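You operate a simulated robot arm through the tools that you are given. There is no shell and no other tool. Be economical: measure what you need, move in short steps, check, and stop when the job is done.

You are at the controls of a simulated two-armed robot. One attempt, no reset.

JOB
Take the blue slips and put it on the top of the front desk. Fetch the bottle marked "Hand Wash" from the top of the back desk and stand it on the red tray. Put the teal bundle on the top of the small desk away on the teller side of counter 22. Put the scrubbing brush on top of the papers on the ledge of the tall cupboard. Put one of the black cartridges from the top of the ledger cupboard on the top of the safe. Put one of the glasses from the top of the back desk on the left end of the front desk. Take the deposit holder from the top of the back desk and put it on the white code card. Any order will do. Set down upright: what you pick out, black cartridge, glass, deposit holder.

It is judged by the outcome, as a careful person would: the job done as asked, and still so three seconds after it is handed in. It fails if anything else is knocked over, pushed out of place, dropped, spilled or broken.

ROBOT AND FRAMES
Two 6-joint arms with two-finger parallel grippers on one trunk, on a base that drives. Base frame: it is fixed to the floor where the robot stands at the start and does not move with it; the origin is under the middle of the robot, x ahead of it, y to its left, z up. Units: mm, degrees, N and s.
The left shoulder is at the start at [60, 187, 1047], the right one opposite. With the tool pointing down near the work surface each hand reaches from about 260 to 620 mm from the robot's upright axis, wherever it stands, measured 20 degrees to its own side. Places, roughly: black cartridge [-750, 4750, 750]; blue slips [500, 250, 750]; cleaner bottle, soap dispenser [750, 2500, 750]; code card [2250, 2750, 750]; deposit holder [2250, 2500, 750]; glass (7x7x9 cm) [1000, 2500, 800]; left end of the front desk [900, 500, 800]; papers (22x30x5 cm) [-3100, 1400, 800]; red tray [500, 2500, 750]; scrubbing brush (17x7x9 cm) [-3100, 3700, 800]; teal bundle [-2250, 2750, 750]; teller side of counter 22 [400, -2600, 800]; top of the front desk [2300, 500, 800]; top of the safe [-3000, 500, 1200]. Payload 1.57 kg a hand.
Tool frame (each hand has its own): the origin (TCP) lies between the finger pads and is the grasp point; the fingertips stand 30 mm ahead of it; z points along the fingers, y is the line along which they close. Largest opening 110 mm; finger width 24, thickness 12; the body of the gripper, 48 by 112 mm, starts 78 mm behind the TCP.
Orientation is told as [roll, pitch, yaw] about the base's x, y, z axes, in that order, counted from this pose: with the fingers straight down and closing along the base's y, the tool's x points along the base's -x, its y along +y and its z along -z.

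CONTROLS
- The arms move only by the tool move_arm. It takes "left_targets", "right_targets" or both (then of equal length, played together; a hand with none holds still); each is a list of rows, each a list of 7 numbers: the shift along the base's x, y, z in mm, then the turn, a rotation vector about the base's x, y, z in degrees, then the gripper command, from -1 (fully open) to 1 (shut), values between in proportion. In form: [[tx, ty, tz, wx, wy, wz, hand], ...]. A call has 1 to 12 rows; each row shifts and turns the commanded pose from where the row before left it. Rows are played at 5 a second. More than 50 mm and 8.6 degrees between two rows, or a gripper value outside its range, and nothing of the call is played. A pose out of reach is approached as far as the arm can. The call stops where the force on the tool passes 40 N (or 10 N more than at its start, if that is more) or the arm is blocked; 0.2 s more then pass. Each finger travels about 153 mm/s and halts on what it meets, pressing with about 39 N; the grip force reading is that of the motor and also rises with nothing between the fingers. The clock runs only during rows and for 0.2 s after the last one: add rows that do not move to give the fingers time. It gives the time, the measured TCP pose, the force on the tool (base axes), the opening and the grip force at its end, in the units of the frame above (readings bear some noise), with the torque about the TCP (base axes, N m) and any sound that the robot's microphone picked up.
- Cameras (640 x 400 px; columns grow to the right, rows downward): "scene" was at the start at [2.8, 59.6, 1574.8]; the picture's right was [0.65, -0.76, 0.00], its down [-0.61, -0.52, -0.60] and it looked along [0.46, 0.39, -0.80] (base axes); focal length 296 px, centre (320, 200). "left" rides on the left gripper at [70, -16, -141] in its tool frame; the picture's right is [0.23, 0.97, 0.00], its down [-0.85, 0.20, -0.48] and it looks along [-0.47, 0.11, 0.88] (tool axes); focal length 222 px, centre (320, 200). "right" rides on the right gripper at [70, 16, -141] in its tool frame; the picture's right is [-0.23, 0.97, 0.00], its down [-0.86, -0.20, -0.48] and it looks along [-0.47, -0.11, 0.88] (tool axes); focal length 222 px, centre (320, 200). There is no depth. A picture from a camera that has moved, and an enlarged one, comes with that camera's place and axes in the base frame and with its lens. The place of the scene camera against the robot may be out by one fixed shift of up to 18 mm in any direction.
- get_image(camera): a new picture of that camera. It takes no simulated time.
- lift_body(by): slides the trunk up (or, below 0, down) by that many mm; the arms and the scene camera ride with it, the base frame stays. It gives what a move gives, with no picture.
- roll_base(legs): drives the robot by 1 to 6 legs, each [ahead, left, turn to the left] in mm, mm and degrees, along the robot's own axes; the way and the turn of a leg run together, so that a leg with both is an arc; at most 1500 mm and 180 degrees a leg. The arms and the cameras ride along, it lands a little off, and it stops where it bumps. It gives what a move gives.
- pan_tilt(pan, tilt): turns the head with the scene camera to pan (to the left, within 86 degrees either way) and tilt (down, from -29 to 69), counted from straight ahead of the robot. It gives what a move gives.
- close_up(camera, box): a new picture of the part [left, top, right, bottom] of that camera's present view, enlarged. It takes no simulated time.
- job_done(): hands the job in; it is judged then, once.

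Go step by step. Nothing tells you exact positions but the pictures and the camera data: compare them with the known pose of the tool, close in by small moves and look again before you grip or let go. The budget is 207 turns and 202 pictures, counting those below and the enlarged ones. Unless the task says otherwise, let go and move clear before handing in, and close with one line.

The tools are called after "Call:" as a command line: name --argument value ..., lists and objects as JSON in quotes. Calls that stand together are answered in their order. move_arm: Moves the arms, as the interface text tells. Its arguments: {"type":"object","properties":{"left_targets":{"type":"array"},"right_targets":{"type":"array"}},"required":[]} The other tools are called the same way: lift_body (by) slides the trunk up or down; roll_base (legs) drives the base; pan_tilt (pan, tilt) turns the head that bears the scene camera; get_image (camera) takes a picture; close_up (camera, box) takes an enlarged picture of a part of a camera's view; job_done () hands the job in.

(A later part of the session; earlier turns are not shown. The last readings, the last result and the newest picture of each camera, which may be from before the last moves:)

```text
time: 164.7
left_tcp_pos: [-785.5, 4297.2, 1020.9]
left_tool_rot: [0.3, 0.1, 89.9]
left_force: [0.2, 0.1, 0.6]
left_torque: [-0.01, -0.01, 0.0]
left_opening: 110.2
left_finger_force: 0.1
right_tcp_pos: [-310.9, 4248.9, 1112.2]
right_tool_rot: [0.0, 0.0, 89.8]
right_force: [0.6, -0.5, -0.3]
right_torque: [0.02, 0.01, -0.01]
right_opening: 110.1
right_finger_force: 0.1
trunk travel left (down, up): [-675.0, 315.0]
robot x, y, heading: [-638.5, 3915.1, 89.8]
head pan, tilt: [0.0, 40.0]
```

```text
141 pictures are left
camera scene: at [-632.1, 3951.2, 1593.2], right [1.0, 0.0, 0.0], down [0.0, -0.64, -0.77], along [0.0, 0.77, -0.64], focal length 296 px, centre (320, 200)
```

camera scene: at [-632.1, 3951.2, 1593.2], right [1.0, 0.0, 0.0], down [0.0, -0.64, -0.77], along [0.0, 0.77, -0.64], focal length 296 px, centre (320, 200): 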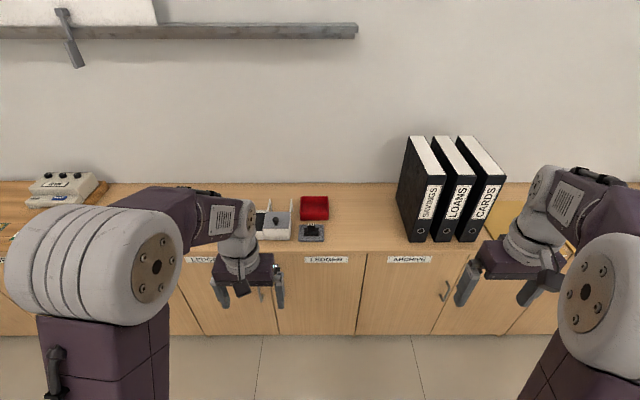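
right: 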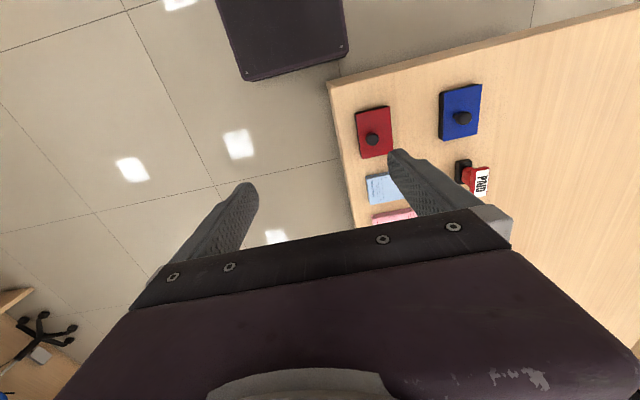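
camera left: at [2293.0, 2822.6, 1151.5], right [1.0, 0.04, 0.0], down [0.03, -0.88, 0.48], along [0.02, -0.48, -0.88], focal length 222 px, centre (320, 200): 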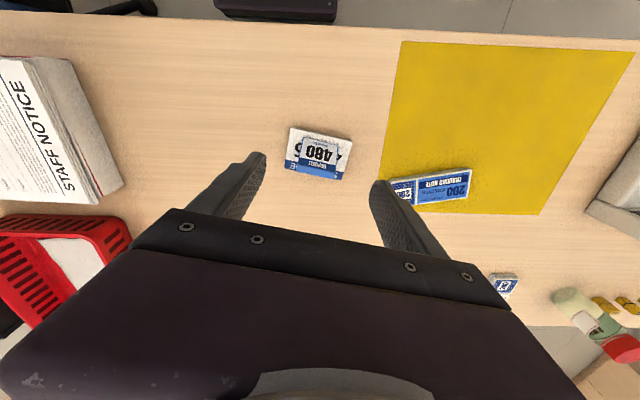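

I see binders, a small black item, white devices. Zoom on the small items and look left.

Call:
close_up --camera "scene" --box '[230, 170, 360, 260]'

Call:
pan_tilt --pan 40 --tilt 40

Call:
get_image --camera "scene"

```text
4.44 times, centred on (295, 215) of scene
camera zoom: at [-632.1, 3951.2, 1593.2], right [1.0, 0.0, 0.0], down [0.0, -0.64, -0.77], along [0.0, 0.77, -0.64], focal length 1314 px, centre (431, 133)
```

zoom: 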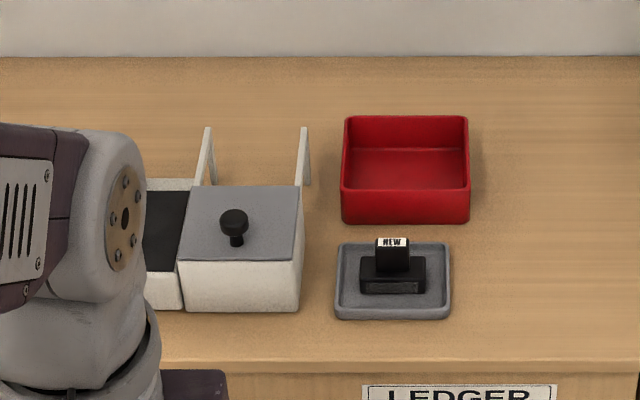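

```text
time: 165.8
left_tcp_pos: [-785.3, 4298.2, 1021.4]
left_tool_rot: [0.2, 0.2, 89.9]
left_force: [0.7, 0.3, -0.4]
left_torque: [0.0, -0.01, 0.02]
left_opening: 109.8
left_finger_force: 0.0
right_tcp_pos: [-311.3, 4249.5, 1111.1]
right_tool_rot: [0.0, 0.0, 89.8]
right_force: [-0.5, -0.3, 1.7]
right_torque: [0.0, -0.01, 0.0]
right_opening: 110.2
right_finger_force: 0.1
trunk travel left (down, up): [-675.0, 315.0]
robot x, y, heading: [-636.3, 3911.7, 89.9]
head pan, tilt: [40.0, 40.0]
```

```text
139 pictures are left
camera scene: at [-686.8, 3931.5, 1593.1], right [0.77, 0.64, 0.0], down [0.41, -0.49, -0.77], along [-0.49, 0.59, -0.64], focal length 296 px, centre (320, 200)
```

scene: 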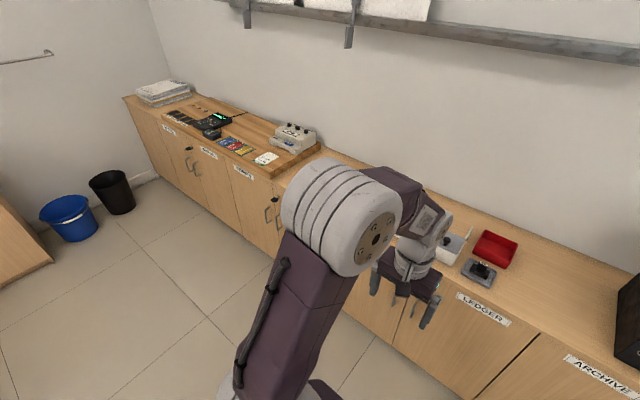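

There's a black cartridge marked "NEW" on a grey tray at ≈[-666,4738]. I'll move the left hand out of the way to see the hidden part for other cartridges.

Call:
move_arm --left_targets '[[-45, -5, 20, 0, 0, 0, -1], [-45, -5, 20, 0, 0, 0, -1], [-45, -5, 20, 0, 0, 0, -1], [-45, -5, 20, 0, 0, 0, -1], [-45, -5, 20, 0, 0, 0, -1]]'

Call:
pan_tilt --pan 5 --tilt 40

Call:
close_up --camera "scene" --box '[160, 130, 480, 330]'

```text
time: 167.0
left_tcp_pos: [-1013.9, 4272.8, 1123.8]
left_tool_rot: [0.2, 0.1, 89.8]
left_force: [0.0, 0.1, -0.2]
left_torque: [-0.04, -0.03, -0.02]
left_opening: 109.8
left_finger_force: 0.1
right_tcp_pos: [-312.0, 4249.7, 1111.3]
right_tool_rot: [-0.2, -0.1, 89.9]
right_force: [-1.1, 0.1, 0.4]
right_torque: [0.04, -0.02, 0.05]
right_opening: 110.1
right_finger_force: 0.1
trunk travel left (down, up): [-675.0, 315.0]
robot x, y, heading: [-638.9, 3914.6, 89.9]
head pan, tilt: [40.0, 40.0]
```

```text
time: 168.0
left_tcp_pos: [-1012.1, 4272.8, 1125.1]
left_tool_rot: [0.2, 0.1, 89.8]
left_force: [0.6, 0.2, -0.1]
left_torque: [0.03, 0.0, 0.0]
left_opening: 109.9
left_finger_force: 0.0
right_tcp_pos: [-310.9, 4249.7, 1112.0]
right_tool_rot: [0.0, 0.1, 89.9]
right_force: [0.2, 0.2, 0.0]
right_torque: [0.0, -0.02, 0.02]
right_opening: 110.0
right_finger_force: 0.0
trunk travel left (down, up): [-675.0, 315.0]
robot x, y, heading: [-635.3, 3912.8, 89.8]
head pan, tilt: [5.0, 40.0]
```

```text
2.00 times, centred on (320, 230) of scene
camera zoom: at [-640.0, 3950.8, 1593.1], right [1.0, 0.09, 0.0], down [0.06, -0.64, -0.77], along [-0.07, 0.76, -0.64], focal length 591 px, centre (320, 140)
```

zoom: 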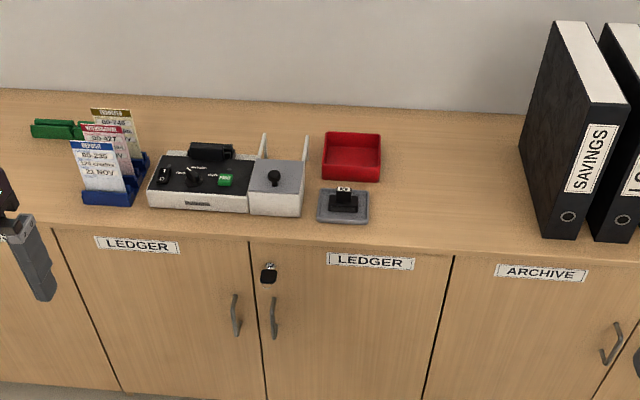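

The loose "NEW" cartridge on the grey tray is the one to take. I'll line up for the right hand.

Call:
roll_base --legs '[[0, 195, 0], [285, 0, 0]]'

Call:
move_arm --right_targets '[[-45, 10, -10, 0, 0, 0, -1], [-45, 10, -10, 0, 0, 0, -1], [-45, 15, -10, 0, 0, 0, -1], [-20, 20, -10, 0, 0, 0, -1], [0, 45, -10, 0, 0, 0, -1], [0, 30, -20, 0, 0, 0, -1]]'

Call:
get_image --camera "right"

Call:
get_image --camera "scene"

```text
time: 171.2
left_tcp_pos: [-1210.2, 4560.5, 1125.8]
left_tool_rot: [0.2, 0.1, 90.0]
left_force: [-0.9, 0.8, -0.1]
left_torque: [-0.03, -0.03, -0.01]
left_opening: 110.2
left_finger_force: 0.1
right_tcp_pos: [-508.3, 4537.7, 1110.7]
right_tool_rot: [0.0, -0.1, 90.1]
right_force: [0.4, 0.5, 0.7]
right_torque: [0.01, -0.01, 0.0]
right_opening: 110.1
right_finger_force: 0.1
trunk travel left (down, up): [-675.0, 315.0]
robot x, y, heading: [-835.0, 4203.8, 89.9]
head pan, tilt: [5.0, 40.0]
```

```text
time: 172.6
left_tcp_pos: [-1210.3, 4561.8, 1124.2]
left_tool_rot: [0.2, 0.3, 90.1]
left_force: [-0.1, -0.1, 0.2]
left_torque: [-0.04, 0.01, -0.02]
left_opening: 110.0
left_finger_force: 0.1
right_tcp_pos: [-664.0, 4670.7, 1040.9]
right_tool_rot: [-0.1, 0.0, 90.0]
right_force: [-0.6, 0.7, -0.2]
right_torque: [-0.02, -0.02, -0.03]
right_opening: 110.1
right_finger_force: 0.0
trunk travel left (down, up): [-675.0, 315.0]
robot x, y, heading: [-835.0, 4204.2, 89.9]
head pan, tilt: [5.0, 40.0]
```

```text
137 pictures are left
camera right: at [-678.2, 4600.7, 1183.4], right [-0.97, 0.23, 0.0], down [0.2, 0.86, 0.48], along [0.11, 0.47, -0.88], focal length 222 px, centre (320, 200)
```

right: 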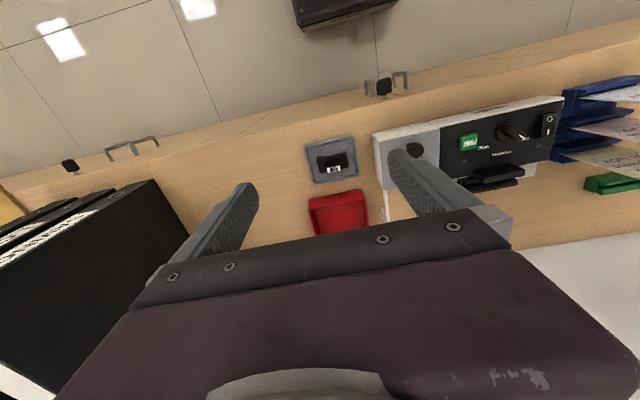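

```text
136 pictures are left
camera scene: at [-835.8, 4240.4, 1593.1], right [1.0, 0.09, 0.0], down [0.06, -0.64, -0.77], along [-0.07, 0.76, -0.64], focal length 296 px, centre (320, 200)
```

scene: 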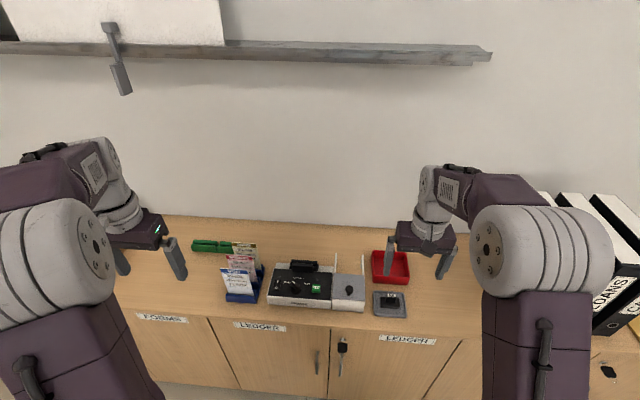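

Call:
move_arm --right_targets '[[-3, 15, -40, 0, 0, 0, -1], [-3, 15, -45, 0, 0, 0, -1], [0, 15, -20, 0, 0, 0, -1], [0, 0, 0, 0, 0, 0, -1]]'

Call:
close_up --camera "right" --box '[200, 60, 440, 220]'

Call:
close_up --camera "scene" --box '[340, 230, 460, 330]'

```text
time: 173.6
left_tcp_pos: [-1210.3, 4559.7, 1123.5]
left_tool_rot: [0.1, 0.2, 90.1]
left_force: [-0.8, 0.0, -0.8]
left_torque: [0.02, 0.01, -0.01]
left_opening: 110.1
left_finger_force: 0.0
right_tcp_pos: [-667.7, 4713.7, 936.6]
right_tool_rot: [0.0, 0.0, 90.1]
right_force: [0.1, -0.1, -0.7]
right_torque: [-0.02, 0.02, -0.03]
right_opening: 109.9
right_finger_force: 0.1
trunk travel left (down, up): [-675.0, 315.0]
robot x, y, heading: [-834.7, 4201.7, 90.3]
head pan, tilt: [5.0, 40.0]
```

```text
2.50 times, centred on (320, 140) of right
camera zoom: at [-682.9, 4644.6, 1079.5], right [-0.97, 0.22, 0.0], down [0.2, 0.86, 0.48], along [0.11, 0.47, -0.88], focal length 555 px, centre (320, 350)
```

zoom: 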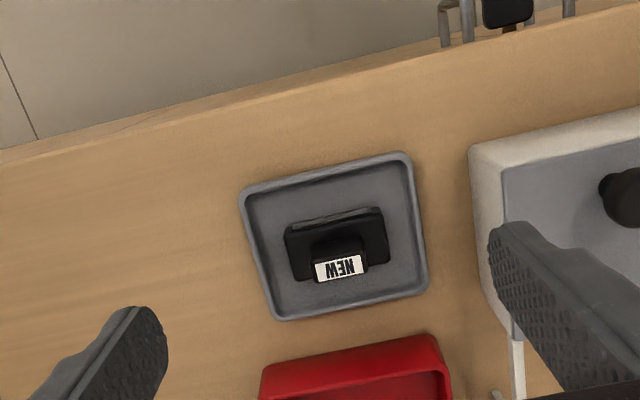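

```text
4.00 times, centred on (400, 280) of scene
camera zoom: at [-835.9, 4238.8, 1593.1], right [1.0, 0.09, 0.0], down [0.06, -0.64, -0.77], along [-0.07, 0.76, -0.64], focal length 1182 px, centre (0, -120)
```

zoom: 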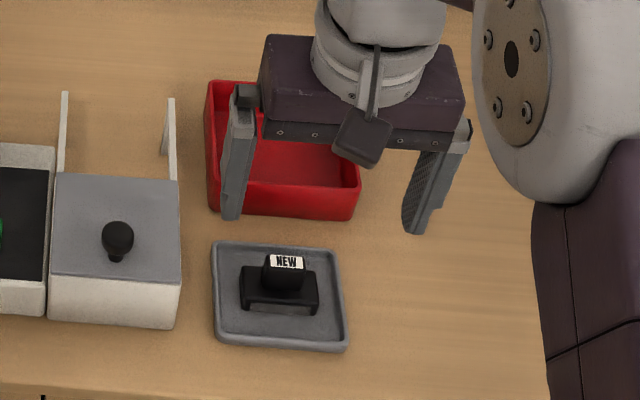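

The cartridge sits in a tray (rim too close for gripping its base), so I'll grip its 30 mm tab along x at ≈[-669,4746]. Moving over it with a narrower opening.

Call:
move_arm --right_targets '[[-1, 16, 0, 0, 0, 0, -0.1], [-1, 16, -20, 0, 0, 0, -0.1], [0, 0, -40, 0, 0, 0, -0.1], [0, 0, -20, 0, 0, 0, -0.1], [0, 0, 0, 0, 0, 0, -0.1]]'

Call:
close_up --camera "right" --box '[200, 80, 440, 240]'

Call:
close_up --camera "scene" --box '[340, 230, 460, 330]'

```text
time: 174.8
left_tcp_pos: [-1209.9, 4560.5, 1125.1]
left_tool_rot: [0.1, 0.1, 90.1]
left_force: [-0.8, -0.2, 0.5]
left_torque: [0.0, 0.02, 0.01]
left_opening: 110.1
left_finger_force: 0.1
right_tcp_pos: [-670.7, 4743.8, 856.5]
right_tool_rot: [0.0, 0.0, 90.1]
right_force: [-0.2, -0.2, 0.1]
right_torque: [-0.01, 0.0, -0.01]
right_opening: 60.4
right_finger_force: 0.0
trunk travel left (down, up): [-675.0, 315.0]
robot x, y, heading: [-837.8, 4201.2, 90.2]
head pan, tilt: [5.0, 40.0]
```

```text
2.50 times, centred on (320, 160) of right
camera zoom: at [-686.3, 4674.8, 998.9], right [-0.97, 0.22, 0.0], down [0.2, 0.86, 0.48], along [0.11, 0.47, -0.88], focal length 555 px, centre (320, 300)
```

zoom: 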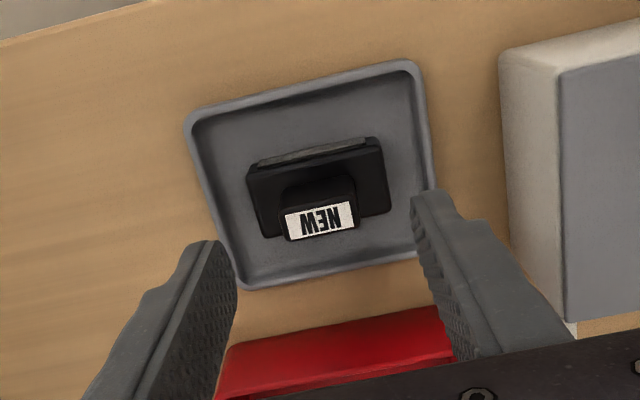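

```text
4.00 times, centred on (400, 280) of scene
camera zoom: at [-835.9, 4238.6, 1593.1], right [1.0, 0.09, 0.0], down [0.06, -0.64, -0.77], along [-0.07, 0.76, -0.64], focal length 1182 px, centre (0, -120)
```

zoom: 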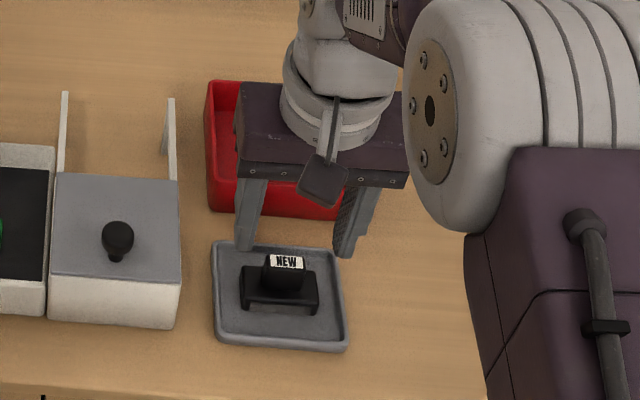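

Centred laterally; the tab is ~4 mm further in y. Descend alongside the tab.

Call:
move_arm --right_targets '[[1, 4, -15, 0, 0, 0, -0.1], [0, 0, -12, 0, 0, 0, -0.1], [0, 0, -8, 0, 0, 0, -0.1], [0, 0, -4, 0, 0, 0, -0.1], [0, 0, 0, 0, 0, 0, -0.1]]'

Call:
close_up --camera "right" --box '[200, 80, 440, 240]'

Call:
close_up --camera "scene" --box '[340, 230, 460, 330]'

```text
time: 175.9
left_tcp_pos: [-1210.3, 4559.7, 1124.9]
left_tool_rot: [0.2, 0.2, 90.1]
left_force: [0.1, 0.1, 0.5]
left_torque: [0.03, 0.0, 0.01]
left_opening: 109.9
left_finger_force: 0.1
right_tcp_pos: [-669.8, 4748.9, 816.9]
right_tool_rot: [0.1, 0.0, 90.1]
right_force: [0.5, 0.2, -0.2]
right_torque: [0.02, 0.03, 0.03]
right_opening: 60.4
right_finger_force: 0.1
trunk travel left (down, up): [-675.0, 315.0]
robot x, y, heading: [-832.9, 4206.8, 90.4]
head pan, tilt: [5.0, 40.0]
```

```text
2.50 times, centred on (320, 160) of right
camera zoom: at [-685.5, 4679.2, 959.8], right [-0.97, 0.22, 0.0], down [0.2, 0.86, 0.48], along [0.11, 0.47, -0.88], focal length 555 px, centre (320, 300)
```

zoom: 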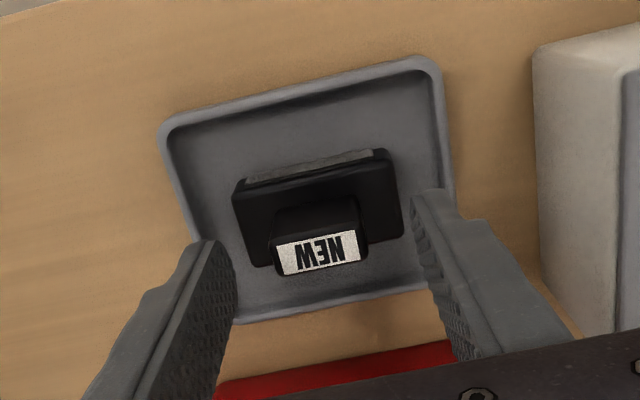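

```text
4.00 times, centred on (400, 280) of scene
camera zoom: at [-835.9, 4238.6, 1593.1], right [1.0, 0.09, 0.0], down [0.06, -0.64, -0.77], along [-0.07, 0.76, -0.64], focal length 1182 px, centre (0, -120)
```

zoom: 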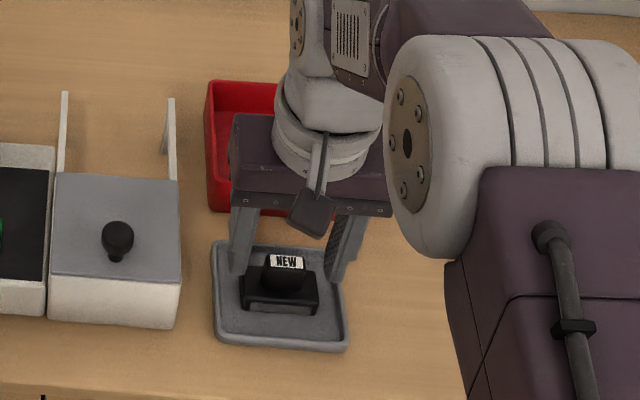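

The tab top is at z≈805, tips at 787: 18 mm of overlap. Shift −3 mm in y and close.

Call:
move_arm --right_targets '[[0, -3, -3, 0, 0, 0, -0.1], [0, 0, 0, 0, 0, 0, 0.2], [0, 0, 0, 0, 0, 0, 0.5], [0, 0, 0, 0, 0, 0, 0.9], [0, 0, 0, 0, 0, 0, 0.9]]'

Call:
close_up --camera "right" --box '[200, 80, 440, 240]'

```text
time: 177.2
left_tcp_pos: [-1210.1, 4560.7, 1123.9]
left_tool_rot: [0.2, 0.1, 90.1]
left_force: [0.5, -0.1, -0.6]
left_torque: [0.02, -0.03, -0.01]
left_opening: 109.9
left_finger_force: 0.2
right_tcp_pos: [-670.0, 4746.3, 816.4]
right_tool_rot: [0.0, 0.1, 90.1]
right_force: [0.5, 0.1, 0.5]
right_torque: [0.0, 0.0, -0.02]
right_opening: 28.7
right_finger_force: 38.6
trunk travel left (down, up): [-675.0, 315.0]
robot x, y, heading: [-833.9, 4199.9, 90.1]
head pan, tilt: [5.0, 40.0]
```

```text
2.50 times, centred on (320, 160) of right
camera zoom: at [-685.4, 4676.3, 957.0], right [-0.97, 0.22, 0.0], down [0.2, 0.86, 0.48], along [0.11, 0.47, -0.88], focal length 555 px, centre (320, 300)
```

zoom: 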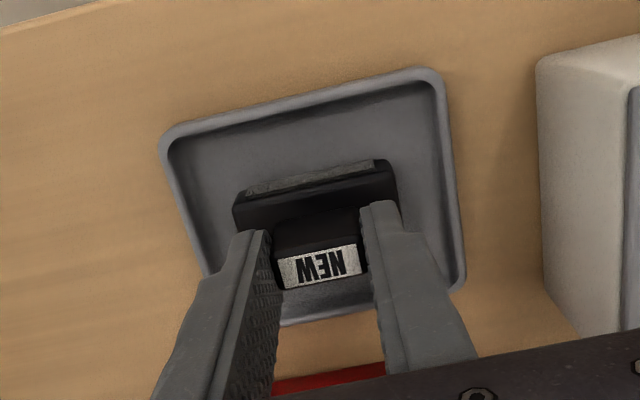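

Gripped on the tab (28.7 mm, 39 N). Lift straight up.

Call:
move_arm --right_targets '[[0, 0, 5, 0, 0, 0, 0.9], [0, 0, 15, 0, 0, 0, 0.9], [0, 0, 40, 0, 0, 0, 0.9], [0, 0, 45, 0, 0, 0, 0.9], [0, 0, 45, 0, 0, 0, 0.9], [0, 0, 45, 0, 0, 0, 0.9], [0, -45, 10, 0, 0, 0, 0.9], [0, -45, 10, 0, 0, 0, 0.9], [0, -45, 10, 0, 0, 0, 0.9]]'

Call:
close_up --camera "right" --box '[200, 80, 440, 240]'

Call:
close_up --camera "scene" --box '[300, 200, 460, 330]'

```text
time: 179.2
left_tcp_pos: [-1210.4, 4557.7, 1125.6]
left_tool_rot: [0.2, 0.0, 90.0]
left_force: [0.2, -0.2, 1.0]
left_torque: [0.0, -0.02, -0.01]
left_opening: 110.0
left_finger_force: 0.1
right_tcp_pos: [-671.6, 4609.4, 1041.4]
right_tool_rot: [-0.1, -0.1, 90.2]
right_force: [0.0, 0.7, 0.3]
right_torque: [0.03, -0.01, -0.03]
right_opening: 28.8
right_finger_force: 38.4
trunk travel left (down, up): [-675.0, 315.0]
robot x, y, heading: [-834.6, 4198.0, 90.1]
head pan, tilt: [5.0, 40.0]
```

```text
2.50 times, centred on (320, 160) of right
camera zoom: at [-687.0, 4540.1, 1182.5], right [-0.97, 0.23, 0.0], down [0.2, 0.85, 0.48], along [0.11, 0.47, -0.88], focal length 555 px, centre (320, 300)
```

zoom: 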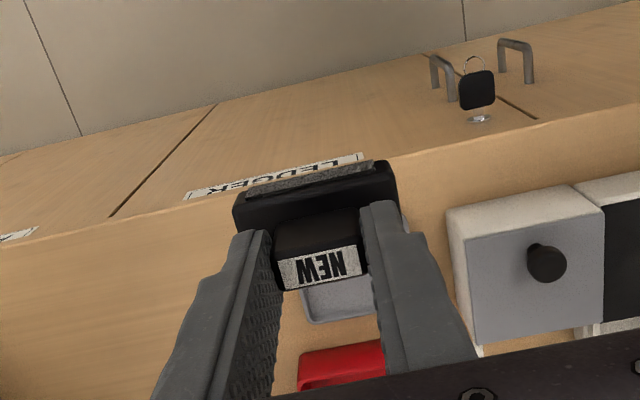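

```text
3.08 times, centred on (380, 265) of scene
camera zoom: at [-835.9, 4236.5, 1593.1], right [1.0, 0.09, 0.0], down [0.06, -0.64, -0.77], along [-0.07, 0.76, -0.64], focal length 909 px, centre (135, 0)
```

zoom: 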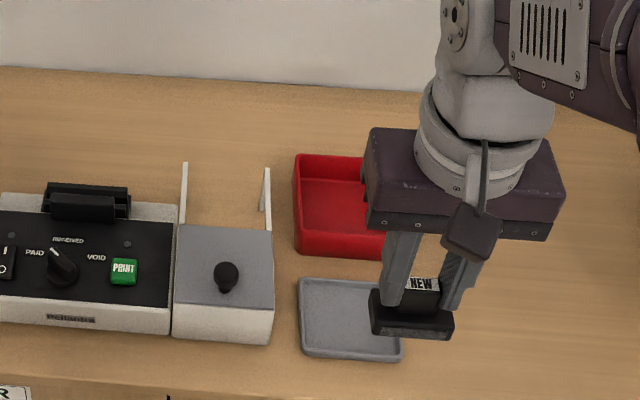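

The cartridge is held. Next the brush: back off, turn west and drive to the low cupboard, keeping the cartridge in the right hand.

Call:
roll_base --legs '[[-650, 0, 0], [0, 0, 90], [1300, 0, 0]]'

Call:
pan_tilt --pan 0 --tilt 35

Call:
get_image --camera "scene"

```text
time: 192.7
left_tcp_pos: [-2496.5, 3196.1, 1124.7]
left_tool_rot: [0.3, 0.1, 178.4]
left_force: [0.1, 0.6, 0.3]
left_torque: [0.02, 0.01, -0.01]
left_opening: 110.0
left_finger_force: 0.1
right_tcp_pos: [-2532.0, 3736.0, 1038.8]
right_tool_rot: [0.0, 0.0, 178.6]
right_force: [-0.6, 0.6, -0.6]
right_torque: [0.02, 0.01, 0.01]
right_opening: 28.8
right_finger_force: 39.0
trunk travel left (down, up): [-675.0, 315.0]
robot x, y, heading: [-2128.5, 3559.5, 178.6]
head pan, tilt: [5.0, 40.0]
```

```text
time: 193.4
left_tcp_pos: [-2496.1, 3197.0, 1123.4]
left_tool_rot: [0.2, 0.1, 178.4]
left_force: [-0.1, 0.3, 0.0]
left_torque: [-0.01, 0.0, 0.01]
left_opening: 109.9
left_finger_force: 0.2
right_tcp_pos: [-2531.0, 3737.1, 1039.8]
right_tool_rot: [-0.1, 0.1, 178.4]
right_force: [0.1, 0.2, -0.6]
right_torque: [0.01, 0.0, -0.02]
right_opening: 28.8
right_finger_force: 39.2
trunk travel left (down, up): [-675.0, 315.0]
robot x, y, heading: [-2131.6, 3564.5, 178.5]
head pan, tilt: [0.0, 35.0]
```

```text
126 pictures are left
camera scene: at [-2149.8, 3573.5, 1600.7], right [0.03, 1.0, 0.0], down [0.57, -0.02, -0.82], along [-0.82, 0.02, -0.57], focal length 296 px, centre (320, 200)
```

scene: 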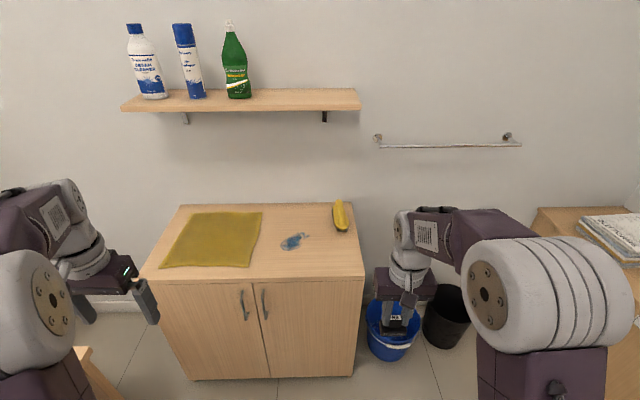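

The yellow scrubbing brush stands at the right end of the low cupboard, ≈[-3114,3686]. Zooming in.

Call:
close_up --camera "scene" --box '[260, 180, 400, 270]'

```text
4.44 times, centred on (330, 225) of scene
camera zoom: at [-2149.8, 3573.5, 1600.7], right [0.03, 1.0, 0.0], down [0.57, -0.02, -0.82], along [-0.82, 0.02, -0.57], focal length 1314 px, centre (276, 89)
```

zoom: 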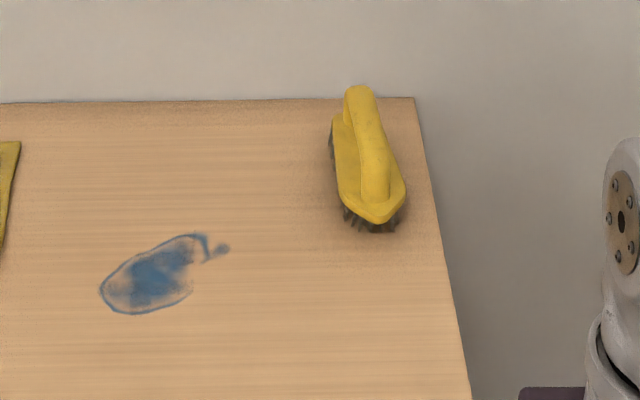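

I'll square up and approach for the left hand to take the brush by its handle.

Call:
roll_base --legs '[[0, 0, 1.4], [0, -217, 0], [420, 0, 0]]'

Call:
pan_tilt --pan 8 --tilt 45

Call:
get_image --camera "scene"

```text
time: 197.6
left_tcp_pos: [-2903.9, 3400.1, 1124.7]
left_tool_rot: [0.2, 0.2, -179.6]
left_force: [-0.5, -0.9, 0.4]
left_torque: [-0.02, 0.01, -0.01]
left_opening: 109.8
left_finger_force: 0.0
right_tcp_pos: [-2958.2, 3938.8, 1040.1]
right_tool_rot: [0.0, 0.1, -179.6]
right_force: [0.2, 0.0, 0.5]
right_torque: [-0.02, -0.03, 0.02]
right_opening: 28.8
right_finger_force: 38.7
trunk travel left (down, up): [-675.0, 315.0]
robot x, y, heading: [-2551.2, 3775.2, -179.8]
head pan, tilt: [0.0, 35.0]
```

```text
time: 198.3
left_tcp_pos: [-2905.1, 3400.7, 1124.3]
left_tool_rot: [0.3, 0.1, -179.7]
left_force: [-0.5, 0.4, 0.3]
left_torque: [-0.02, 0.01, 0.0]
left_opening: 110.0
left_finger_force: 0.1
right_tcp_pos: [-2958.9, 3938.5, 1040.3]
right_tool_rot: [0.0, 0.0, -179.6]
right_force: [-0.1, 0.3, -0.1]
right_torque: [-0.02, 0.0, 0.0]
right_opening: 28.8
right_finger_force: 38.4
trunk travel left (down, up): [-675.0, 315.0]
robot x, y, heading: [-2546.9, 3778.7, -179.7]
head pan, tilt: [8.0, 45.0]
```

```text
124 pictures are left
camera scene: at [-2563.3, 3777.0, 1585.9], right [-0.15, 0.99, 0.0], down [0.7, 0.1, -0.71], along [-0.7, -0.1, -0.71], focal length 296 px, centre (320, 200)
```

scene: 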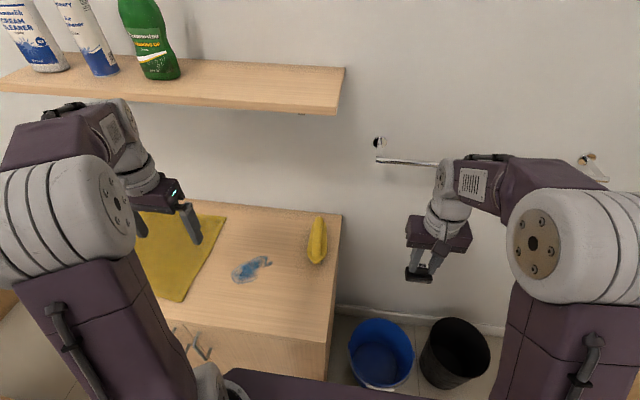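

Call:
move_arm --left_targets '[[-20, 42, -10, 0, 0, 0, -1], [-20, 42, -10, 0, 0, 0, -1], [-20, 42, -10, 0, 0, 0, -1], [-25, 42, -10, 0, 0, 0, -1], [-25, 42, -10, 0, 0, 0, -1], [-25, 42, -10, 0, 0, 0, -1], [-25, 20, -10, 0, 0, 0, -1]]'

Call:
get_image --camera "left"

```text
time: 199.9
left_tcp_pos: [-3061.5, 3673.7, 1055.7]
left_tool_rot: [0.2, -0.1, -179.6]
left_force: [-0.4, -0.2, 0.9]
left_torque: [0.0, 0.05, 0.01]
left_opening: 110.1
left_finger_force: 0.0
right_tcp_pos: [-2954.7, 3937.1, 1042.0]
right_tool_rot: [-0.2, -0.2, -179.6]
right_force: [0.3, -0.8, -0.4]
right_torque: [-0.01, 0.08, 0.0]
right_opening: 28.9
right_finger_force: 38.4
trunk travel left (down, up): [-675.0, 315.0]
robot x, y, heading: [-2549.1, 3778.6, -179.8]
head pan, tilt: [8.0, 45.0]
```

```text
123 pictures are left
camera left: at [-2991.2, 3691.1, 1195.6], right [0.23, -0.97, 0.0], down [-0.85, -0.2, 0.48], along [-0.47, -0.11, -0.88], focal length 222 px, centre (320, 200)
```

left: 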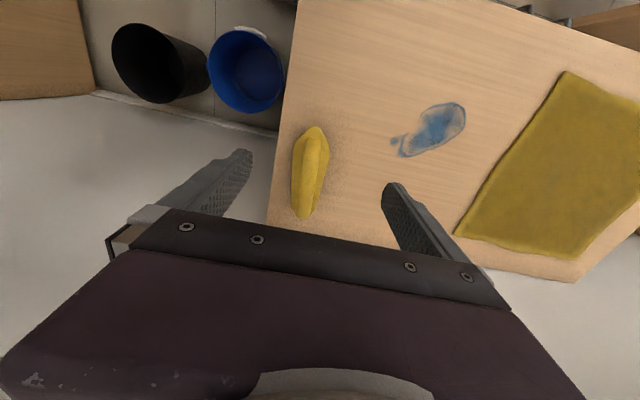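

The brush lies along x, centre ≈[-3146,3674]. It's near the reach limit, so I'll roll 70 mm closer, then descend over the handle.

Call:
roll_base --legs '[[70, 0, 0]]'

Call:
move_arm --left_targets '[[0, 0, -30, 0, 0, 0, -0.3], [0, 0, -30, 0, 0, 0, -0.3], [0, 0, -30, 0, 0, 0, -0.3], [0, 0, -15, 0, 0, 0, -0.3], [0, 0, 0, 0, 0, 0, -0.3]]'

Call:
get_image --camera "left"

Call:
get_image --camera "scene"

```text
time: 200.7
left_tcp_pos: [-3059.5, 3672.8, 1056.5]
left_tool_rot: [0.3, 0.3, -179.6]
left_force: [-0.2, 0.7, 0.3]
left_torque: [0.0, -0.02, -0.02]
left_opening: 110.1
left_finger_force: 0.0
right_tcp_pos: [-2957.6, 3935.4, 1045.4]
right_tool_rot: [-0.1, -0.6, -179.3]
right_force: [-0.4, -0.1, -0.9]
right_torque: [0.01, -0.03, 0.0]
right_opening: 28.9
right_finger_force: 39.2
trunk travel left (down, up): [-675.0, 315.0]
robot x, y, heading: [-2554.4, 3777.6, -179.6]
head pan, tilt: [8.0, 45.0]
stopped in leg 1: the robot was blocked; the commanded pose is now the measured one
```

```text
time: 201.9
left_tcp_pos: [-3069.2, 3674.6, 946.7]
left_tool_rot: [0.4, 0.8, -179.6]
left_force: [0.7, -0.3, 0.7]
left_torque: [0.03, -0.01, -0.01]
left_opening: 71.4
left_finger_force: 0.1
right_tcp_pos: [-2966.5, 3937.9, 1040.4]
right_tool_rot: [-0.2, -0.1, -179.5]
right_force: [0.0, 0.7, 0.3]
right_torque: [0.03, 0.02, 0.02]
right_opening: 29.0
right_finger_force: 38.2
trunk travel left (down, up): [-675.0, 315.0]
robot x, y, heading: [-2557.5, 3776.1, -179.3]
head pan, tilt: [8.0, 45.0]
```

```text
122 pictures are left
camera left: at [-3001.3, 3692.6, 1086.6], right [0.23, -0.97, 0.01], down [-0.86, -0.2, 0.47], along [-0.45, -0.12, -0.88], focal length 222 px, centre (320, 200)
```

left: 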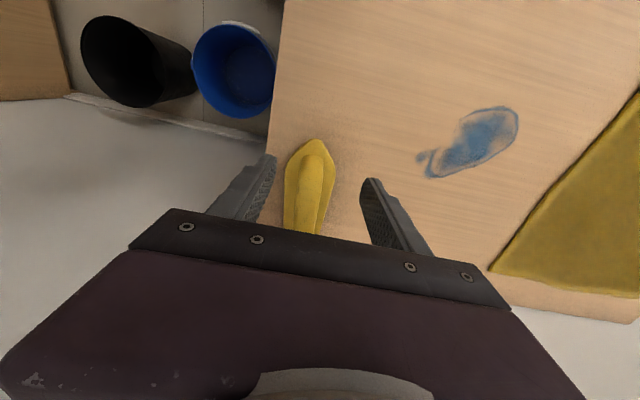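

```text
121 pictures are left
camera scene: at [-2570.1, 3776.8, 1585.9], right [-0.15, 0.99, 0.0], down [0.7, 0.1, -0.71], along [-0.7, -0.1, -0.71], focal length 296 px, centre (320, 200)
```

scene: 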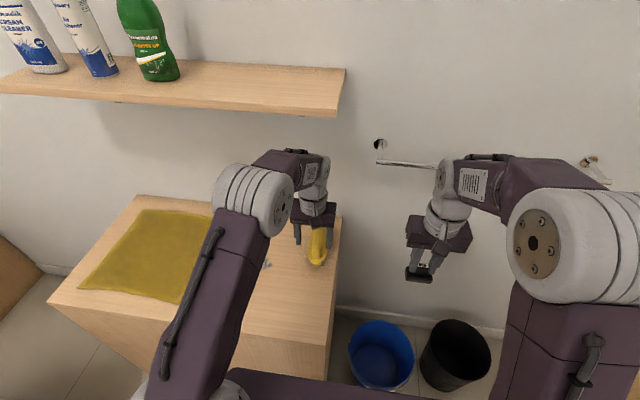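

The base is against the cupboard; the brush centre is at ~590 mm, still reachable. I'll move out over the handle at z≈900 and look.

Call:
move_arm --left_targets '[[-30, 0, -10, 0, 0, 0, -0.2], [-35, 0, -15, 0, 0, 0, -0.2], [0, 0, -20, 0, 0, 0, -0.2], [0, 0, 0, 0, 0, 0, -0.2]]'

Call:
close_up --camera "left" --box '[180, 80, 460, 255]'

Call:
close_up --camera "scene" --box '[250, 160, 380, 280]'

```text
time: 202.9
left_tcp_pos: [-3136.3, 3673.0, 900.4]
left_tool_rot: [0.4, 0.9, -179.7]
left_force: [0.4, -0.7, -0.3]
left_torque: [0.01, -0.03, -0.01]
left_opening: 66.0
left_finger_force: 0.1
right_tcp_pos: [-2968.1, 3937.2, 1040.3]
right_tool_rot: [0.0, 0.0, -179.6]
right_force: [-0.6, 0.0, -0.9]
right_torque: [-0.03, 0.02, 0.0]
right_opening: 28.7
right_finger_force: 38.4
trunk travel left (down, up): [-675.0, 315.0]
robot x, y, heading: [-2559.9, 3779.6, -179.2]
head pan, tilt: [8.0, 45.0]
```

```text
2.29 times, centred on (320, 168) of left
camera zoom: at [-3068.7, 3691.7, 1041.0], right [0.23, -0.97, 0.01], down [-0.86, -0.2, 0.47], along [-0.45, -0.12, -0.88], focal length 508 px, centre (320, 274)
```

zoom: 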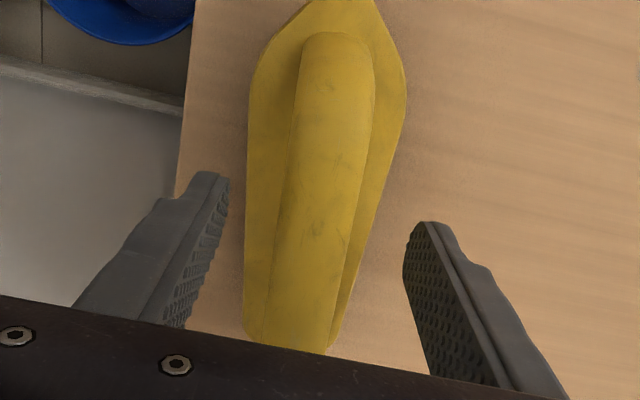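

```text
3.33 times, centred on (315, 220) of scene
camera zoom: at [-2571.8, 3776.8, 1585.9], right [-0.15, 0.99, 0.0], down [0.7, 0.1, -0.71], along [-0.7, -0.1, -0.71], focal length 985 px, centre (337, 133)
```

zoom: 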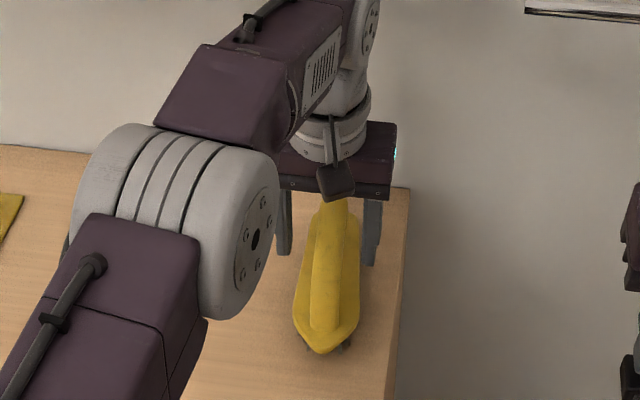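

Fingers straddle the handle. Descend ~45 mm with care, then look.

Call:
move_arm --left_targets '[[0, 0, -15, 0, 0, 0, -0.2], [0, 0, -12, 0, 0, 0, -0.2], [0, 0, -8, 0, 0, 0, -0.2], [0, 0, -6, 0, 0, 0, -0.2], [0, 0, 0, 0, 0, 0, -0.2]]'

Call:
close_up --camera "left" --box '[180, 80, 460, 255]'

Call:
close_up --camera "scene" --box '[250, 160, 380, 280]'

```text
time: 204.1
left_tcp_pos: [-3135.5, 3672.7, 858.2]
left_tool_rot: [0.4, 0.9, -179.6]
left_force: [1.1, -0.2, -0.2]
left_torque: [0.0, 0.0, -0.01]
left_opening: 65.9
left_finger_force: 0.0
right_tcp_pos: [-2968.8, 3938.3, 1040.0]
right_tool_rot: [0.0, 0.0, -179.4]
right_force: [0.3, -0.2, -0.3]
right_torque: [-0.02, 0.0, 0.01]
right_opening: 28.7
right_finger_force: 38.7
trunk travel left (down, up): [-675.0, 315.0]
robot x, y, heading: [-2559.2, 3776.8, -179.4]
head pan, tilt: [8.0, 45.0]
```

```text
2.29 times, centred on (320, 168) of left
camera zoom: at [-3067.3, 3691.5, 999.9], right [0.23, -0.97, 0.01], down [-0.86, -0.2, 0.47], along [-0.45, -0.12, -0.88], focal length 508 px, centre (320, 274)
```

zoom: 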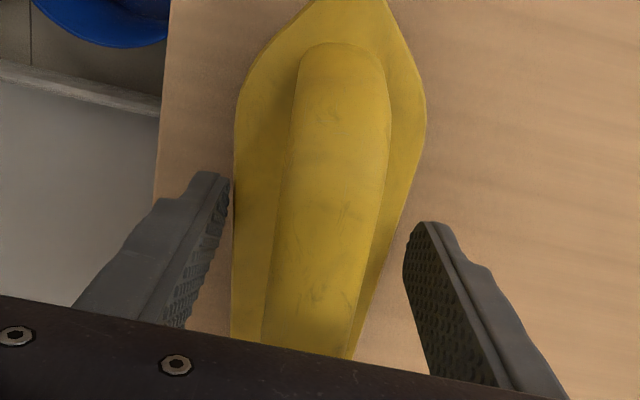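

```text
3.33 times, centred on (315, 220) of scene
camera zoom: at [-2571.7, 3776.8, 1585.9], right [-0.15, 0.99, 0.0], down [0.7, 0.1, -0.71], along [-0.7, -0.1, -0.71], focal length 985 px, centre (337, 133)
```

zoom: 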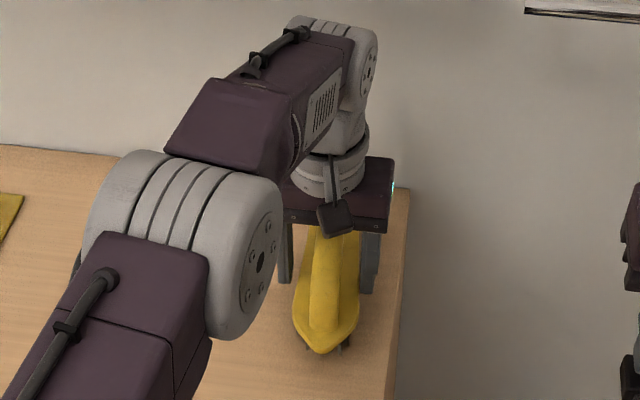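

The cupboard top seems to be at ≈800, so the fingers already flank the brush body. Close here.

Call:
move_arm --left_targets '[[0, 0, 0, 0, 0, 0, 0.0], [0, 0, 0, 0, 0, 0, 0.3], [0, 0, 0, 0, 0, 0, 0.7], [0, 0, 0, 0, 0, 0, 0.8]]'

Call:
close_up --camera "left" --box '[180, 80, 460, 255]'

```text
time: 205.1
left_tcp_pos: [-3134.5, 3673.9, 858.2]
left_tool_rot: [0.4, 0.9, -179.6]
left_force: [0.8, -0.3, 0.3]
left_torque: [-0.08, 0.0, 0.02]
left_opening: 58.9
left_finger_force: 38.6
right_tcp_pos: [-2967.6, 3937.6, 1039.2]
right_tool_rot: [0.0, 0.0, -179.5]
right_force: [0.0, 0.7, 0.8]
right_torque: [0.01, 0.03, 0.01]
right_opening: 28.5
right_finger_force: 38.1
trunk travel left (down, up): [-675.0, 315.0]
robot x, y, heading: [-2558.9, 3777.5, -179.5]
head pan, tilt: [8.0, 45.0]
```

```text
2.29 times, centred on (320, 168) of left
camera zoom: at [-3067.4, 3691.4, 1000.0], right [0.23, -0.97, 0.01], down [-0.86, -0.2, 0.47], along [-0.45, -0.12, -0.88], focal length 508 px, centre (320, 274)
```

zoom: 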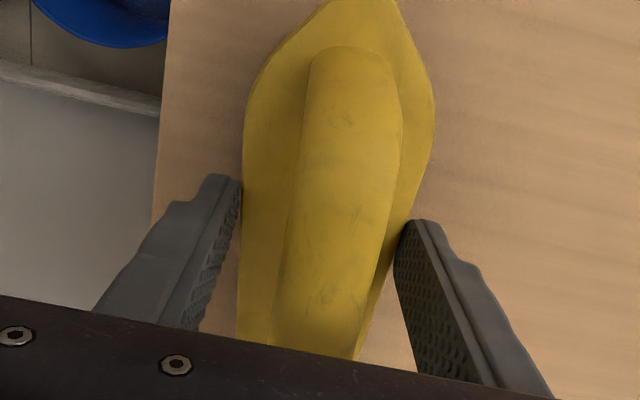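

Gripped at 59 mm. Lift slowly and check.

Call:
move_arm --left_targets '[[0, 0, 3, 0, 0, 0, 0.8], [0, 0, 7, 0, 0, 0, 0.8], [0, 0, 15, 0, 0, 0, 0.8], [0, 0, 25, 0, 0, 0, 0.8], [0, 0, 30, 0, 0, 0, 0.8], [0, 0, 30, 0, 0, 0, 0.8], [0, 0, 30, 0, 0, 0, 0.8]]'

Call:
get_image --camera "left"

Call:
get_image --camera "scene"

```text
time: 206.7
left_tcp_pos: [-3134.5, 3673.7, 999.6]
left_tool_rot: [0.4, 0.9, -179.6]
left_force: [0.2, -0.5, -1.8]
left_torque: [0.0, 0.01, -0.01]
left_opening: 58.9
left_finger_force: 38.9
right_tcp_pos: [-2967.1, 3937.7, 1040.4]
right_tool_rot: [0.1, -0.1, -179.4]
right_force: [-0.8, -0.3, -0.5]
right_torque: [-0.03, 0.02, 0.02]
right_opening: 29.1
right_finger_force: 38.8
trunk travel left (down, up): [-675.0, 315.0]
robot x, y, heading: [-2558.4, 3778.9, -179.6]
head pan, tilt: [8.0, 45.0]
```

```text
115 pictures are left
camera left: at [-3067.2, 3692.1, 1140.8], right [0.23, -0.97, 0.01], down [-0.86, -0.2, 0.47], along [-0.45, -0.12, -0.88], focal length 222 px, centre (320, 200)
```

left: 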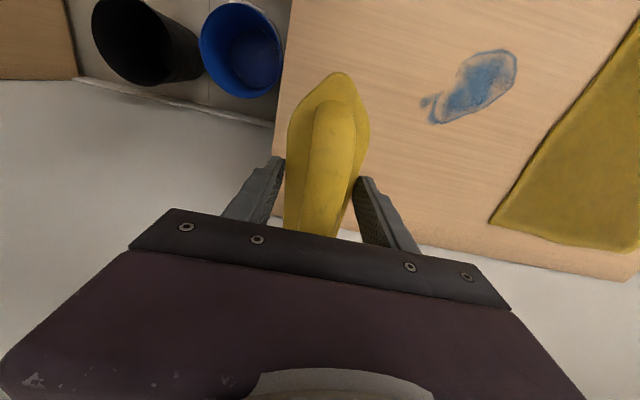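

```text
114 pictures are left
camera scene: at [-2571.8, 3776.8, 1585.9], right [-0.15, 0.99, 0.0], down [0.7, 0.1, -0.71], along [-0.7, -0.1, -0.71], focal length 296 px, centre (320, 200)
```

scene: 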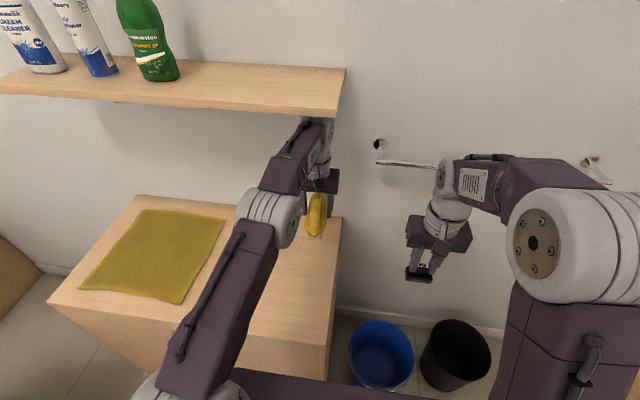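

The brush is held. I'll retract the arm, then drive round the small desk's east side to the tall cupboard.

Call:
move_arm --left_targets '[[45, 0, 0, 0, 0, 0, 0.8], [45, 0, 0, 0, 0, 0, 0.8], [45, -20, 10, 0, 0, 0, 0.8], [40, -20, 10, 0, 0, 0, 0.8]]'

Call:
roll_base --legs '[[-1000, 0, 0], [-950, 0, 0], [0, 1200, 0], [0, 1100, 0]]'

Call:
pan_tilt --pan 0 --tilt 25

Call:
get_image --camera "scene"

```text
refused: row 3 steps farther than a row can; nothing moved
```

```text
time: 227.4
left_tcp_pos: [-1101.4, 1404.5, 999.9]
left_tool_rot: [0.4, 0.8, -178.8]
left_force: [-0.6, -0.1, -1.5]
left_torque: [0.0, -0.02, 0.0]
left_opening: 58.6
left_finger_force: 38.9
right_tcp_pos: [-937.1, 1671.5, 1039.5]
right_tool_rot: [0.0, 0.0, -178.7]
right_force: [-0.8, 0.3, -0.6]
right_torque: [0.0, -0.03, 0.01]
right_opening: 28.9
right_finger_force: 39.2
trunk travel left (down, up): [-675.0, 315.0]
robot x, y, heading: [-525.9, 1516.8, -178.6]
head pan, tilt: [8.0, 45.0]
```

```text
time: 228.2
left_tcp_pos: [-1100.9, 1403.2, 998.6]
left_tool_rot: [0.4, 0.9, -178.8]
left_force: [0.7, 1.0, -1.9]
left_torque: [-0.01, 0.0, 0.01]
left_opening: 58.4
left_finger_force: 39.1
right_tcp_pos: [-936.7, 1670.6, 1040.0]
right_tool_rot: [-0.1, 0.0, -178.7]
right_force: [0.1, 0.3, -1.5]
right_torque: [0.01, 0.01, 0.02]
right_opening: 28.6
right_finger_force: 38.3
trunk travel left (down, up): [-675.0, 315.0]
robot x, y, heading: [-524.1, 1516.2, -178.9]
head pan, tilt: [0.0, 25.0]
```

```text
113 pictures are left
camera scene: at [-550.8, 1527.1, 1616.4], right [-0.02, 1.0, 0.0], down [0.42, 0.01, -0.91], along [-0.91, -0.02, -0.42], focal length 296 px, centre (320, 200)
```

scene: 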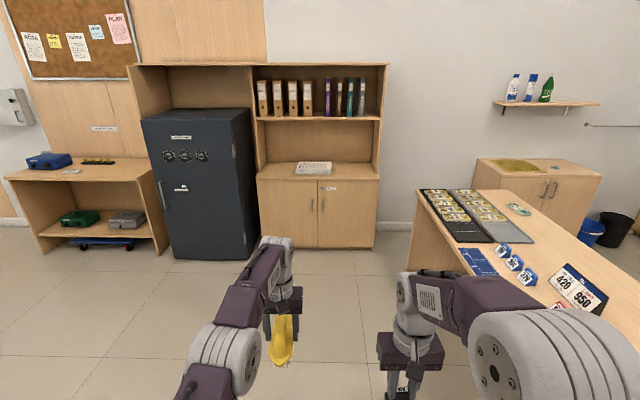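

I see the safe, and the tall cupboard with papers on its ledge (≈[-3100,1415], ledge z≈700). Drive up in front of it.

Call:
roll_base --legs '[[0, 0, -1.2], [1000, 0, 0], [850, 0, 0]]'

Call:
pan_tilt --pan 10 --tilt 35

Call:
get_image --camera "scene"

```text
time: 237.9
left_tcp_pos: [-2957.9, 1413.7, 999.4]
left_tool_rot: [0.4, 0.9, -179.9]
left_force: [0.4, -0.1, -1.5]
left_torque: [-0.02, -0.02, -0.02]
left_opening: 58.6
left_finger_force: 38.9
right_tcp_pos: [-2790.9, 1678.0, 1039.8]
right_tool_rot: [-0.1, 0.0, -179.8]
right_force: [-0.1, 1.3, -0.8]
right_torque: [-0.02, -0.01, 0.0]
right_opening: 28.8
right_finger_force: 38.5
trunk travel left (down, up): [-675.0, 315.0]
robot x, y, heading: [-2380.5, 1517.0, -179.8]
head pan, tilt: [0.0, 25.0]
```

```text
time: 238.6
left_tcp_pos: [-2957.8, 1413.7, 999.1]
left_tool_rot: [0.4, 0.9, -179.8]
left_force: [0.5, 0.1, -0.4]
left_torque: [0.06, 0.01, -0.02]
left_opening: 58.5
left_finger_force: 39.0
right_tcp_pos: [-2791.4, 1678.1, 1039.4]
right_tool_rot: [-0.1, 0.0, -179.7]
right_force: [0.4, -0.1, -0.8]
right_torque: [0.0, 0.01, 0.02]
right_opening: 28.9
right_finger_force: 38.8
trunk travel left (down, up): [-675.0, 315.0]
robot x, y, heading: [-2383.0, 1515.0, -179.5]
head pan, tilt: [10.0, 35.0]
```

```text
112 pictures are left
camera scene: at [-2401.9, 1511.5, 1600.7], right [-0.18, 0.98, 0.0], down [0.56, 0.1, -0.82], along [-0.81, -0.15, -0.57], focal length 296 px, centre (320, 200)
```

scene: 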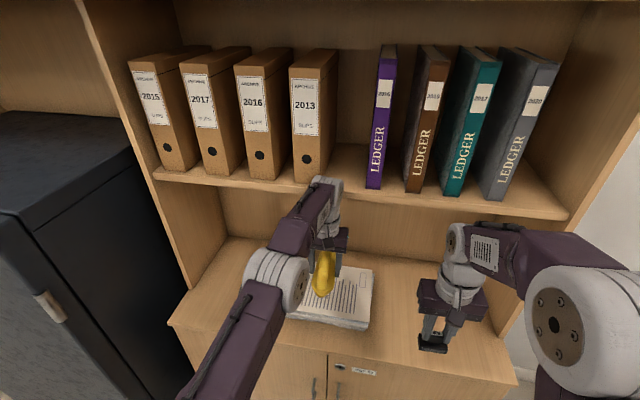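

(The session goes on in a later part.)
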